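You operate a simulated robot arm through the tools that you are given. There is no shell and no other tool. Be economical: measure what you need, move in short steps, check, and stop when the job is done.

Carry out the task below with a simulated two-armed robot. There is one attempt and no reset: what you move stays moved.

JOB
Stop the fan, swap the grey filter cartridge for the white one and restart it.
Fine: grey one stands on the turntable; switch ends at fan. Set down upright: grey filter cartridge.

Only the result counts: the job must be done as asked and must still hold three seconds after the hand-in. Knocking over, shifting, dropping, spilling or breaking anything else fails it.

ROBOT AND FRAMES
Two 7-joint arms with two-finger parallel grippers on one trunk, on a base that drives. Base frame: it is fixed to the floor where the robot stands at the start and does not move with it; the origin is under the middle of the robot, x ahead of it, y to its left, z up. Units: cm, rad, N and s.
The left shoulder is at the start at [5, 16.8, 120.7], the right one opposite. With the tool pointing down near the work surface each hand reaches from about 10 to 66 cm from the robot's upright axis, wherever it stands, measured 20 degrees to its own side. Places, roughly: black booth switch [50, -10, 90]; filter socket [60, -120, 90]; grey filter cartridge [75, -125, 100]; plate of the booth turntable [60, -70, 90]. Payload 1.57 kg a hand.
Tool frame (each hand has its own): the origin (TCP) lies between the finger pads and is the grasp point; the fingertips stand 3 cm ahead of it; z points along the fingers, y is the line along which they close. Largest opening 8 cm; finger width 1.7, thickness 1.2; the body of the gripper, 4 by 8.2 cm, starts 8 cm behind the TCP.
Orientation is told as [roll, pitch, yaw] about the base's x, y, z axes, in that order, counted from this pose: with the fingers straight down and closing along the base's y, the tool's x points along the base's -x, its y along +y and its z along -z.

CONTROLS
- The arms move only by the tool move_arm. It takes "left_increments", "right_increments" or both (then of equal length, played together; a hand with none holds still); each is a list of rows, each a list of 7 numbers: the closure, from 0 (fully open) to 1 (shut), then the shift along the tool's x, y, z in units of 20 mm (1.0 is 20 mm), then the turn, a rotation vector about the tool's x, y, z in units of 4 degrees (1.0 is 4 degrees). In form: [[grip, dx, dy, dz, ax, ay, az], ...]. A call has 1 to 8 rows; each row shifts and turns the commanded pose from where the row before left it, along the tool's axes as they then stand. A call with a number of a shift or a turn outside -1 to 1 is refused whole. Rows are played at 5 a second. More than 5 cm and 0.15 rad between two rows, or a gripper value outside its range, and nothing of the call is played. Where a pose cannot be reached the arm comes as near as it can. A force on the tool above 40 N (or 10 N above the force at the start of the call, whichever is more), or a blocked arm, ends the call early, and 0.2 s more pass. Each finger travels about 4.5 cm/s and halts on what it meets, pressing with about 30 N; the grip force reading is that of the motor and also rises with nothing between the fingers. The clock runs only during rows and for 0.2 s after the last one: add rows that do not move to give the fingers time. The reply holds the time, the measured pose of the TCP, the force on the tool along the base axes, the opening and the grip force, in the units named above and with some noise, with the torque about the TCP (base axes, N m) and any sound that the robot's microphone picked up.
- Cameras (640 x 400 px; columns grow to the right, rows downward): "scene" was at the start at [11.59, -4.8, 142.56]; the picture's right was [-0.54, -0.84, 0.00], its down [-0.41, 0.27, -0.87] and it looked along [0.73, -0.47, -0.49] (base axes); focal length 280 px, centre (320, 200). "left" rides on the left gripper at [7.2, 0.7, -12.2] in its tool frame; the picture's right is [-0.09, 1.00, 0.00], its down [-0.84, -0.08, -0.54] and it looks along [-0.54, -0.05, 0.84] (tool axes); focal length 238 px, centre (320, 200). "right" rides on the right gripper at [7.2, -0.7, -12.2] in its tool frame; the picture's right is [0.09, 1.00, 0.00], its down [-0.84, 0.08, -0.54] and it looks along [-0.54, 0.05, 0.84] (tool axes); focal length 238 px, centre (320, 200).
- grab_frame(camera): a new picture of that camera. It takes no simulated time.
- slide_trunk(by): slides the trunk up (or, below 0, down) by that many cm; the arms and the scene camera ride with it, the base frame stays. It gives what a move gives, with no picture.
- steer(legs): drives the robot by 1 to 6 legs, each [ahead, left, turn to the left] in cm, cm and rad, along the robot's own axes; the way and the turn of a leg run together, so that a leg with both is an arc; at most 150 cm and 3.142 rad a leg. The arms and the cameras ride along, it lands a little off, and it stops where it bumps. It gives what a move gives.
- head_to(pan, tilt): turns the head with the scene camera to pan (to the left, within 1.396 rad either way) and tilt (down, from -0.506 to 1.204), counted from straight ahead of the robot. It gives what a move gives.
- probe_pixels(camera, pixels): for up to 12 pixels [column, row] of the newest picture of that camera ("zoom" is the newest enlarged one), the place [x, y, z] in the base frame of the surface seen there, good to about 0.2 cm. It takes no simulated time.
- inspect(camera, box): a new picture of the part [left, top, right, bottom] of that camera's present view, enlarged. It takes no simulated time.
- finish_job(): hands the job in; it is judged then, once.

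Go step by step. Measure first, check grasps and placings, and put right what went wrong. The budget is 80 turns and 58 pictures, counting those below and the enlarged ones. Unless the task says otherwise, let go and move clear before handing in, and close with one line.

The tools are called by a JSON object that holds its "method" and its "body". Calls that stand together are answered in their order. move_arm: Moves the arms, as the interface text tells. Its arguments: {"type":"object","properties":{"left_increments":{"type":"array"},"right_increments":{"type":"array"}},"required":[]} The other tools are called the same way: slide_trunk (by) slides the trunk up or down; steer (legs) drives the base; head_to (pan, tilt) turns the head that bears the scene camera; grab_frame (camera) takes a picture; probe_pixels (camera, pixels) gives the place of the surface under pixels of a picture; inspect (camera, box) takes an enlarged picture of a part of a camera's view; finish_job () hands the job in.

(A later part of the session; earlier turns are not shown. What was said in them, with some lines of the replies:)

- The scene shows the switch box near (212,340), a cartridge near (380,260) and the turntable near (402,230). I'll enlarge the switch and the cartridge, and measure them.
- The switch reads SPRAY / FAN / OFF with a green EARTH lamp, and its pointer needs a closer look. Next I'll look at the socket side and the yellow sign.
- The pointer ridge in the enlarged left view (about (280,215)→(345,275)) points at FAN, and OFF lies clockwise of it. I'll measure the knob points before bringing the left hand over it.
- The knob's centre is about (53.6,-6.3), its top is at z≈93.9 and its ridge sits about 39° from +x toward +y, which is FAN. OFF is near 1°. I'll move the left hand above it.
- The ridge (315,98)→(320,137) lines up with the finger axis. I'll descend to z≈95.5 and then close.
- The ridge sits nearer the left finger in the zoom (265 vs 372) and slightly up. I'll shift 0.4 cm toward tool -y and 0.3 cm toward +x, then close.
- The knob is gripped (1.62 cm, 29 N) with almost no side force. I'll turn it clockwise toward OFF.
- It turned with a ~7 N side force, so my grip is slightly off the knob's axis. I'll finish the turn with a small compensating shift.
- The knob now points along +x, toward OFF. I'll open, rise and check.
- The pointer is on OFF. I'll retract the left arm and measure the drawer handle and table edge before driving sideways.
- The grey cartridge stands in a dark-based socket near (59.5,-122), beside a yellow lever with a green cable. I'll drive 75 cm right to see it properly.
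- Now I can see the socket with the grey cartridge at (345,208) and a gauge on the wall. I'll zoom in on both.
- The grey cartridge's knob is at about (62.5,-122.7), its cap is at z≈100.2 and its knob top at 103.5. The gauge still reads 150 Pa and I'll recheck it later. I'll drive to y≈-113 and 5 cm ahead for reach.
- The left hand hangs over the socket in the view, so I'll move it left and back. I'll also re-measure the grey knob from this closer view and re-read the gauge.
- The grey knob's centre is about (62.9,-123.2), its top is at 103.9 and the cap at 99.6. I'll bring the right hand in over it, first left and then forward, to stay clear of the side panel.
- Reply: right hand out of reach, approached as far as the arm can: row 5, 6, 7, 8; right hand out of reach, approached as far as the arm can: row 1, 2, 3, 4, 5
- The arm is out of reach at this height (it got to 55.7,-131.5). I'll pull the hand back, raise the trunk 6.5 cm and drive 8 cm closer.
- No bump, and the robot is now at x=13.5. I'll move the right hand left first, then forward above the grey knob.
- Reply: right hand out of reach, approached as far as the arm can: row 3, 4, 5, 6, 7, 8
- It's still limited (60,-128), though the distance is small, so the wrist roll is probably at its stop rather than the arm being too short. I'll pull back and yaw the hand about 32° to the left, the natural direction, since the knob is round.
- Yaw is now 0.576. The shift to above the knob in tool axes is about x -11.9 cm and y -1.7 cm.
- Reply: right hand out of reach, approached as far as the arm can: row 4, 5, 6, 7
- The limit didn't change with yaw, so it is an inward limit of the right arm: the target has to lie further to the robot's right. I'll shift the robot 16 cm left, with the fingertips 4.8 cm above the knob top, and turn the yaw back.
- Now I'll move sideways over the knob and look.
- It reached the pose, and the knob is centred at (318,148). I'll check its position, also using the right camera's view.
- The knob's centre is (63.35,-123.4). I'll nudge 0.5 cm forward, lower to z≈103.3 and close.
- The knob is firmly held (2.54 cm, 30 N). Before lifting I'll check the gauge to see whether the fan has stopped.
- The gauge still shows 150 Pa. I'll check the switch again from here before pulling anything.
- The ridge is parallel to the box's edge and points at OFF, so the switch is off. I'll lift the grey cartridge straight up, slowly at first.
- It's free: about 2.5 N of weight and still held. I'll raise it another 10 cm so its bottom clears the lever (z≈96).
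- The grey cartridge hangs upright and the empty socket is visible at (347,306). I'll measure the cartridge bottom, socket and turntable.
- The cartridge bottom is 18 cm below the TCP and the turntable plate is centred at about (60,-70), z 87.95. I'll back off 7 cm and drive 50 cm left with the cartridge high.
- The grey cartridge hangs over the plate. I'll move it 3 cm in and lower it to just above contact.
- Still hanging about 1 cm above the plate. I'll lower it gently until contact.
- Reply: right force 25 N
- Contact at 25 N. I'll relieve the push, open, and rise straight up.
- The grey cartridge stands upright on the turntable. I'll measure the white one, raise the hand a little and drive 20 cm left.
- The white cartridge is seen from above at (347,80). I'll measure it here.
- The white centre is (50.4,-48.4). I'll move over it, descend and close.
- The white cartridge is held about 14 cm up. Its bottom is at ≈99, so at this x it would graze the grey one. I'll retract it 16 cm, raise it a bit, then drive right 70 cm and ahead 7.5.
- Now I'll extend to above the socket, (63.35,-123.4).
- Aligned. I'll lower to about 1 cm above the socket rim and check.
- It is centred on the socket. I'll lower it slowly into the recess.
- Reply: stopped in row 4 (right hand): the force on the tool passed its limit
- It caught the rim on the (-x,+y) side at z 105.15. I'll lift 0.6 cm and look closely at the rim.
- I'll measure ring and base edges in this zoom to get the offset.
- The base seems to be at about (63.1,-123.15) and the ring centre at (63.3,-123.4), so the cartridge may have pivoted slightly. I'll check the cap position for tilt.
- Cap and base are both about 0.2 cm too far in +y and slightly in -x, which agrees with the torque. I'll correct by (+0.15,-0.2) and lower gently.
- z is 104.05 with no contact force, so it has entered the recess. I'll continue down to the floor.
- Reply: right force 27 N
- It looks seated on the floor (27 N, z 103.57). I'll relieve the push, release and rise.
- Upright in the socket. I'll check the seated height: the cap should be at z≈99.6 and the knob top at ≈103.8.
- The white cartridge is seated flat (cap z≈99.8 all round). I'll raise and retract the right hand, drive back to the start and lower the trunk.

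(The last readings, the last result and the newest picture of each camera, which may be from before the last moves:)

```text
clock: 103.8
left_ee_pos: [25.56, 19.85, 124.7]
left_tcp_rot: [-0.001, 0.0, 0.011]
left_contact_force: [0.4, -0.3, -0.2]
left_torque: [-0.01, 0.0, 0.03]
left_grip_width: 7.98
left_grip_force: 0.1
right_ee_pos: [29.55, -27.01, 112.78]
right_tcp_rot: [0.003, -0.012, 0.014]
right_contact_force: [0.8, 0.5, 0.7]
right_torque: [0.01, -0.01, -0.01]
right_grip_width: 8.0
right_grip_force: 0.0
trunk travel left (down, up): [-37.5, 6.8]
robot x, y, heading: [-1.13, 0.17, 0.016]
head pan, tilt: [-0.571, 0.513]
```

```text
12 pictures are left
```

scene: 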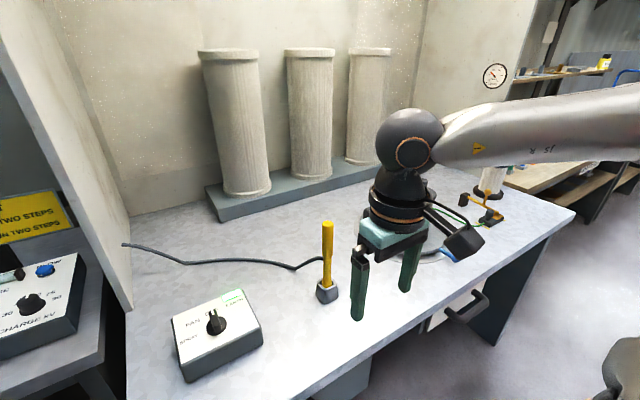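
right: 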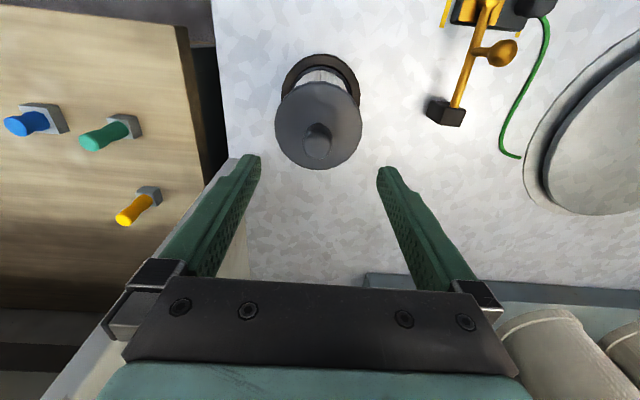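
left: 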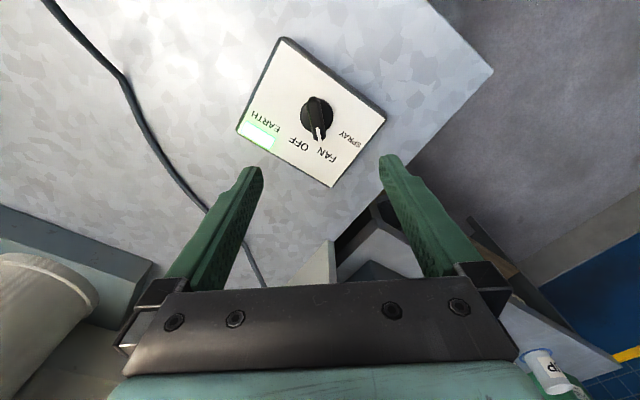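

Everything is in place, with the switch still at OFF. I'll bring the left hand over the knob again, moving right first and then forward.

{"method": "move_arm", "body": {"left_increments": [[0, -0.3, -1, 0, 0, 0, 0], [0, -0.3, -1, 0, 0, 0, 0], [0, -0.3, -1, 0, 0, 0, 0], [0, -0.3, -1, 0, 0, 0, 0], [0, -0.3, -1, 0, 0, 0, 0], [0, -0.3, -1, 0, 0, 0, 0], [0, -0.3, -1, 0, 0, 0, 0], [0, -0.3, -1, 0, 0, 0, 0]]}}

{"method": "move_arm", "body": {"left_increments": [[0, -0.95, -0.6625, 0.5, 0, 0, 0], [0, -0.95, -0.6625, 0.5, 0, 0, 0], [0, -0.95, -0.6625, 0.5, 0, 0, 0], [0, -0.95, -0.6625, 0.5, 0, 0, 0], [0, -0.95, -0.6625, 0.5, 0, 0, 0], [0, -0.95, -0.6625, 0.5, 0, 0, 0], [0, -0.95, -0.6625, 0.5, 0, 0, 0], [0, -0.95, -0.6625, 0.5, 0, 0, 0]]}}

{"method": "move_arm", "body": {"left_increments": [[0, -0.95, 0, 0.8, 0, 0, 0], [0, -0.95, 0, 0.8, 0, 0, 0], [0, -0.95, 0, 0.8, 0, 0, 0], [0, -0.95, 0, 0.8, 0, 0, 0], [0, 0, 0, 0, 0, 0, 0]]}}

{"method": "grab_frame", "body": {"camera": "left"}}

```text
clock: 105.6
left_ee_pos: [30.53, 4.06, 124.52]
left_tcp_rot: [0.0, 0.002, 0.01]
left_contact_force: [-0.2, -0.2, 0.7]
left_torque: [0.03, -0.02, -0.02]
left_grip_width: 8.01
left_grip_force: 0.0
right_ee_pos: [29.63, -27.17, 112.73]
right_tcp_rot: [0.003, -0.013, 0.014]
right_contact_force: [-0.3, 0.5, 0.2]
right_torque: [0.0, 0.02, -0.01]
right_grip_width: 8.02
right_grip_force: 0.1
trunk travel left (down, up): [-37.5, 6.8]
robot x, y, heading: [-0.93, -0.08, 0.021]
head pan, tilt: [-0.571, 0.513]
```

```text
clock: 107.4
left_ee_pos: [46.0, -6.39, 116.55]
left_tcp_rot: [0.0, -0.001, 0.011]
left_contact_force: [-0.1, 0.0, 0.0]
left_torque: [0.01, 0.0, 0.02]
left_grip_width: 8.0
left_grip_force: 0.1
right_ee_pos: [29.61, -27.11, 112.68]
right_tcp_rot: [0.004, -0.014, 0.015]
right_contact_force: [-0.5, 1.1, 0.7]
right_torque: [0.01, 0.04, 0.0]
right_grip_width: 8.0
right_grip_force: 0.1
trunk travel left (down, up): [-37.5, 6.8]
robot x, y, heading: [-1.04, 0.41, 0.012]
head pan, tilt: [-0.571, 0.513]
```

```text
clock: 108.6
left_ee_pos: [52.72, -5.43, 110.11]
left_tcp_rot: [-0.001, -0.001, 0.01]
left_contact_force: [0.4, 1.1, 0.6]
left_torque: [0.03, 0.0, -0.01]
left_grip_width: 8.02
left_grip_force: 0.1
left hand out of reach, approached as far as the arm can: row 4
right_ee_pos: [29.44, -27.13, 112.69]
right_tcp_rot: [0.005, -0.016, 0.015]
right_contact_force: [-0.3, 0.1, -0.3]
right_torque: [0.02, -0.02, 0.02]
right_grip_width: 7.98
right_grip_force: 0.1
trunk travel left (down, up): [-37.5, 6.8]
robot x, y, heading: [-1.27, -0.23, 0.014]
head pan, tilt: [-0.571, 0.513]
```

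```text
11 pictures are left
```

left: 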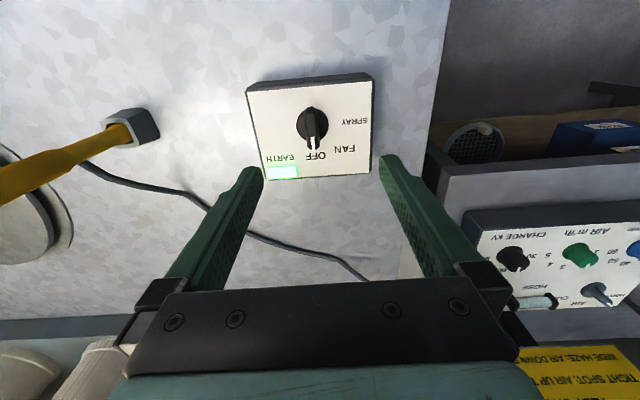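

The left arm is at its inward limit. I'll move the robot 5 cm ahead and 12 cm right, so the switch lies on its own side.

{"method": "steer", "body": {"legs": [[5, -12, 0]]}}

```text
clock: 109.9
left_ee_pos: [57.89, -17.56, 110.16]
left_tcp_rot: [0.001, -0.001, 0.011]
left_contact_force: [-0.6, -0.5, -0.1]
left_torque: [0.03, -0.01, 0.0]
left_grip_width: 7.99
left_grip_force: 0.1
right_ee_pos: [34.88, -39.24, 112.72]
right_tcp_rot: [0.005, -0.014, 0.015]
right_contact_force: [-0.1, 0.1, -0.2]
right_torque: [0.02, 0.0, -0.04]
right_grip_width: 8.01
right_grip_force: 0.0
trunk travel left (down, up): [-37.5, 6.8]
robot x, y, heading: [4.49, -12.32, 0.012]
head pan, tilt: [-0.571, 0.513]
```

{"method": "move_arm", "body": {"left_increments": [[0, 0.357, 0.93, 0, 0, 0, 0], [0, 0.357, 0.93, 0, 0, 0, 0], [0, 0.357, 0.93, 0, 0, 0, 0], [0, 0.357, 0.93, 0, 0, 0, 0], [0, 0.357, 0.93, 0, 0, 0, 0], [0, 0.357, 0.93, 0, 0, 0, 0], [0, 0, 0, 0, 0, 0, 0]]}}

{"method": "inspect", "body": {"camera": "left", "box": [220, 60, 420, 210]}}

{"method": "probe_pixels", "body": {"camera": "zoom", "pixels": [[320, 200], [320, 220], [320, 240]]}}

```text
clock: 111.5
left_ee_pos: [53.46, -6.41, 110.12]
left_tcp_rot: [0.001, 0.0, 0.011]
left_contact_force: [-0.1, 0.1, -0.4]
left_torque: [0.02, 0.01, 0.02]
left_grip_width: 7.98
left_grip_force: 0.0
right_ee_pos: [34.89, -39.07, 112.73]
right_tcp_rot: [0.001, -0.014, 0.015]
right_contact_force: [-0.4, 0.4, -0.3]
right_torque: [-0.02, -0.03, 0.01]
right_grip_width: 8.01
right_grip_force: 0.1
trunk travel left (down, up): [-37.5, 6.8]
robot x, y, heading: [4.59, -11.78, 0.012]
head pan, tilt: [-0.571, 0.513]
```

```text
2.67 times, centred on (320, 135) of left
```

zoom: 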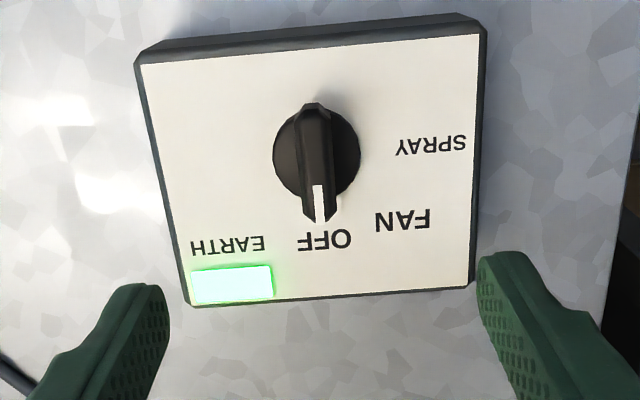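

```text
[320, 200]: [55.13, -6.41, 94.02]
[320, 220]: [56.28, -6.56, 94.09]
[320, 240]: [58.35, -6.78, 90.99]
```

Aligned with the ridge. I'll descend, grip, and turn counter-clockwise toward FAN.

{"method": "move_arm", "body": {"left_increments": [[0, 0, 0, 1, 0, 0, 0], [0, 0, 0, 1, 0, 0, 0], [0, 0, 0, 1, 0, 0, 0], [0, 0, 0, 1, 0, 0, 0], [0, 0, 0, 1, 0, 0, 0], [0, 0, 0, 1, 0, 0, 0], [0, 0, 0, 1, 0, 0, 0], [0, 0, 0, 0.3, 0, 0, 0]]}}

{"method": "move_arm", "body": {"left_increments": [[0.6, 0, 0, 0, 0, 0, 0], [0.7, 0, 0, 0, 0, 0, 0], [0.8, 0, 0, 0, 0, 0, 0], [1, 0, 0, 0, 0, 0, 0], [1, 0, 0, 0, 0, 0, 0], [1, 0, 0, 0, 0, 0, 0]]}}

```text
clock: 113.3
left_ee_pos: [53.51, -6.28, 95.68]
left_tcp_rot: [-0.002, -0.002, 0.01]
left_contact_force: [0.2, 0.0, 0.4]
left_torque: [-0.01, 0.02, -0.02]
left_grip_width: 7.99
left_grip_force: 0.1
right_ee_pos: [34.86, -39.24, 112.66]
right_tcp_rot: [0.001, -0.015, 0.013]
right_contact_force: [-0.2, 0.3, -0.8]
right_torque: [0.0, -0.03, -0.02]
right_grip_width: 8.03
right_grip_force: 0.1
trunk travel left (down, up): [-37.5, 6.8]
robot x, y, heading: [3.66, -11.99, 0.02]
head pan, tilt: [-0.571, 0.513]
```

```text
clock: 114.7
left_ee_pos: [53.51, -6.5, 95.73]
left_tcp_rot: [-0.001, -0.001, 0.008]
left_contact_force: [0.9, -10.3, -3.0]
left_torque: [-0.18, -0.3, -0.04]
left_grip_width: 1.59
left_grip_force: 32.0
right_ee_pos: [34.88, -39.23, 112.64]
right_tcp_rot: [0.003, -0.015, 0.011]
right_contact_force: [-1.3, -0.5, 0.1]
right_torque: [-0.02, 0.0, 0.01]
right_grip_width: 7.98
right_grip_force: 0.0
trunk travel left (down, up): [-37.5, 6.8]
robot x, y, heading: [4.39, -12.4, 0.013]
head pan, tilt: [-0.571, 0.513]
```

Gripped, with a -10 N side force. I'll shift 0.2 cm toward -y to relieve it, then turn.

{"method": "move_arm", "body": {"left_increments": [[1, 0, -0.1, 0, 0, 0, 0], [1, 0, 0, 0, 0, 0, -1], [1, 0, 0, 0, 0, 0, -1], [1, 0, 0, 0, 0, 0, -1], [1, 0, 0, 0, 0, 0, -1], [1, 0, 0, 0, 0, 0, -1]]}}

{"method": "move_arm", "body": {"left_increments": [[1, 0, 0, 0, 0, 0, -1], [1, 0, 0, 0, 0, 0, -1], [1, 0, 0, 0, 0, 0, -1], [1, 0, 0, 0, 0, 0, -1], [1, 0, 0, 0, 0, 0, -0.7], [1, 0, 0, 0, 0, 0, 0]]}}

```text
clock: 116.1
left_ee_pos: [53.65, -6.67, 95.66]
left_tcp_rot: [-0.002, -0.002, 0.359]
left_contact_force: [2.0, -7.9, 8.0]
left_torque: [-0.2, 0.7, 0.0]
left_grip_width: 1.59
left_grip_force: 31.3
right_ee_pos: [34.71, -39.13, 112.7]
right_tcp_rot: [0.005, -0.016, 0.014]
right_contact_force: [-0.1, 0.1, 1.0]
right_torque: [-0.01, 0.03, -0.02]
right_grip_width: 8.02
right_grip_force: 0.1
trunk travel left (down, up): [-37.5, 6.8]
robot x, y, heading: [4.12, -12.12, 0.012]
head pan, tilt: [-0.571, 0.513]
```

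```text
clock: 117.5
left_ee_pos: [53.56, -6.8, 95.69]
left_tcp_rot: [-0.006, -0.002, 0.688]
left_contact_force: [5.1, -21.1, 4.2]
left_torque: [0.31, -0.63, -0.06]
left_grip_width: 1.6
left_grip_force: 31.7
right_ee_pos: [34.77, -39.22, 112.71]
right_tcp_rot: [0.003, -0.013, 0.012]
right_contact_force: [-0.1, 0.3, 0.3]
right_torque: [-0.03, 0.0, -0.01]
right_grip_width: 7.97
right_grip_force: 0.1
trunk travel left (down, up): [-37.5, 6.8]
robot x, y, heading: [4.21, -12.26, 0.012]
head pan, tilt: [-0.571, 0.513]
```

I'll relieve the -21 N side load, release, rise and look.

{"method": "move_arm", "body": {"left_increments": [[1, 0.09, -0.11, 0, 0, 0, 0], [1, 0, 0, 0, 0, 0, 0], [0.7, 0, 0, 0, 0, 0, 0], [0.3, 0, 0, 0, 0, 0, 0], [0, 0, 0, 0, 0, 0, 0], [0, 0, 0, 0, 0, 0, 0]]}}

{"method": "move_arm", "body": {"left_increments": [[0, 0, 0, -1, 0, 0, 0], [0, 0, 0, -1, 0, 0, 0], [0, 0, 0, -1, 0, 0, 0], [0, 0, 0, -1, 0, 0, 0], [0, 0, 0, -1, 0, 0, 0], [0, 0, 0, -1, 0, 0, 0]]}}

{"method": "inspect", "body": {"camera": "left", "box": [220, 60, 420, 210]}}

```text
clock: 118.9
left_ee_pos: [53.64, -6.76, 95.71]
left_tcp_rot: [0.0, 0.0, 0.687]
left_contact_force: [0.1, -0.6, 0.9]
left_torque: [-0.02, 0.02, -0.01]
left_grip_width: 8.01
left_grip_force: 0.2
right_ee_pos: [34.81, -39.08, 112.78]
right_tcp_rot: [0.001, -0.013, 0.012]
right_contact_force: [-0.6, -0.4, 0.6]
right_torque: [0.0, 0.04, 0.01]
right_grip_width: 8.03
right_grip_force: 0.1
trunk travel left (down, up): [-37.5, 6.8]
robot x, y, heading: [3.91, -12.42, 0.015]
head pan, tilt: [-0.571, 0.513]
```

```text
clock: 120.3
left_ee_pos: [53.66, -6.87, 107.44]
left_tcp_rot: [0.0, -0.002, 0.689]
left_contact_force: [-0.4, -0.3, 0.0]
left_torque: [-0.01, 0.01, 0.0]
left_grip_width: 7.99
left_grip_force: 0.0
right_ee_pos: [34.82, -39.04, 112.69]
right_tcp_rot: [0.003, -0.015, 0.014]
right_contact_force: [0.4, -0.5, 0.6]
right_torque: [-0.04, 0.01, 0.01]
right_grip_width: 8.0
right_grip_force: 0.1
trunk travel left (down, up): [-37.5, 6.8]
robot x, y, heading: [4.1, -12.01, 0.02]
head pan, tilt: [-0.571, 0.513]
```

```text
2.67 times, centred on (320, 135) of left
```

zoom: 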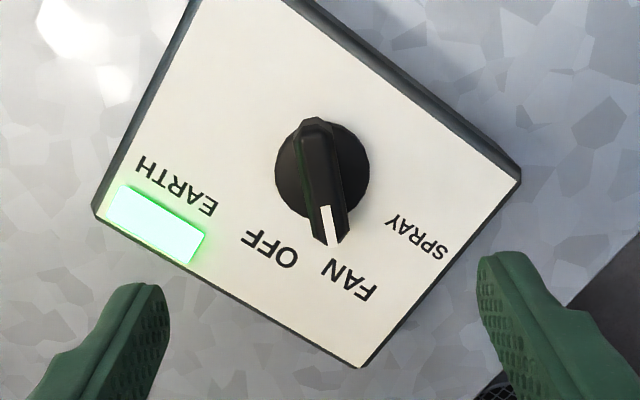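

The pointer is at FAN. I'll check its angle against the original 38–39° and re-read the gauge.

{"method": "probe_pixels", "body": {"camera": "zoom", "pixels": [[315, 135], [320, 165], [325, 195], [330, 225], [331, 238]]}}

{"method": "grab_frame", "body": {"camera": "scene"}}

```text
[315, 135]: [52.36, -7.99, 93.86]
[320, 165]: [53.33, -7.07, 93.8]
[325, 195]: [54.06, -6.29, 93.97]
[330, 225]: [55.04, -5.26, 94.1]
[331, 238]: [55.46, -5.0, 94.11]
```

```text
8 pictures are left
```

scene: 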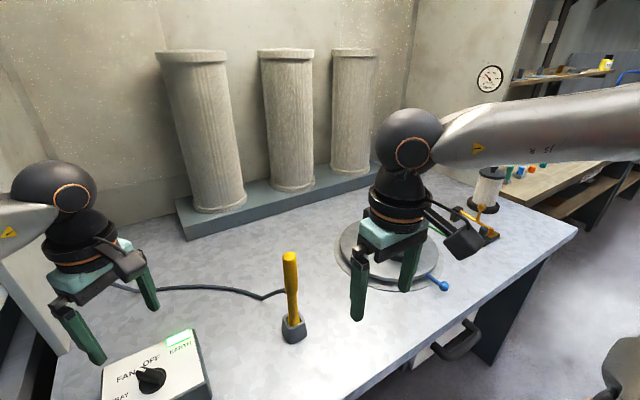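

The pointer is at about 43°, matching the FAN label. I'll pull both hands back and check the gauge and the grey cartridge.

{"method": "move_arm", "body": {"left_increments": [[0, 0.8, 0, -1, 0, 0, 0], [0, 0.8, 0, -1, 0, 0, 0], [0, 0.8, 0, -1, 0, 0, 0], [0, 0.8, 0, -1, 0, 0, 0], [0, 0.8, 0, -1, 0, 0, 0], [0, 0.8, 0, -1, 0, 0, 0]], "right_increments": [[0, 0.6, 0, -1, 0, 0, 0], [0, 0.6, 0, -1, 0, 0, 0], [0, 0.6, 0, -1, 0, 0, 0], [0, 0.6, 0, -1, 0, 0, 0], [0, 0.6, 0, -1, 0, 0, 0], [0, 0.6, 0, -1, 0, 0, 0]]}}

{"method": "grab_frame", "body": {"camera": "scene"}}

{"method": "inspect", "body": {"camera": "scene", "box": [470, 60, 510, 100]}}

```text
clock: 121.7
left_ee_pos: [45.86, -12.98, 119.58]
left_tcp_rot: [0.0, -0.002, 0.687]
left_contact_force: [-0.3, 0.2, -0.4]
left_torque: [0.01, -0.02, -0.01]
left_grip_width: 8.01
left_grip_force: 0.0
right_ee_pos: [27.26, -39.23, 124.72]
right_tcp_rot: [0.002, -0.014, 0.013]
right_contact_force: [-0.7, -0.3, 0.0]
right_torque: [-0.02, 0.02, 0.0]
right_grip_width: 7.99
right_grip_force: 0.1
trunk travel left (down, up): [-37.5, 6.8]
robot x, y, heading: [4.09, -12.31, 0.01]
head pan, tilt: [-0.571, 0.513]
```

```text
7 pictures are left
```

scene: 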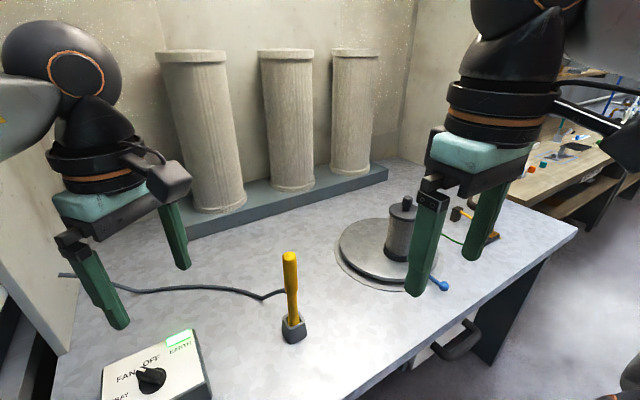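

```text
10.00 times, centred on (490, 80) of scene
```

zoom: 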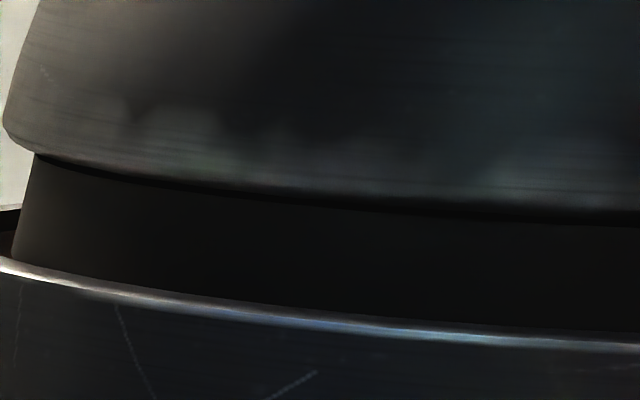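

The last pictures show the grey cartridge upright on the turntable at (402,230), the switch pointing at FAN and both hands clear. I seated and measured the white one earlier, so I'm handing the job in.

{"method": "finish_job", "body": {}}

```text
The job is handed in.
```

I turned the switch to OFF, swapped the cartridges and turned it back to FAN; the white one is in the socket and the grey one stands upright on the turntable. The gauge read 150 Pa both times I checked it with the switch at OFF, and an arm blocked it after the restart, so only the switch position confirms the fan stopped and restarted.
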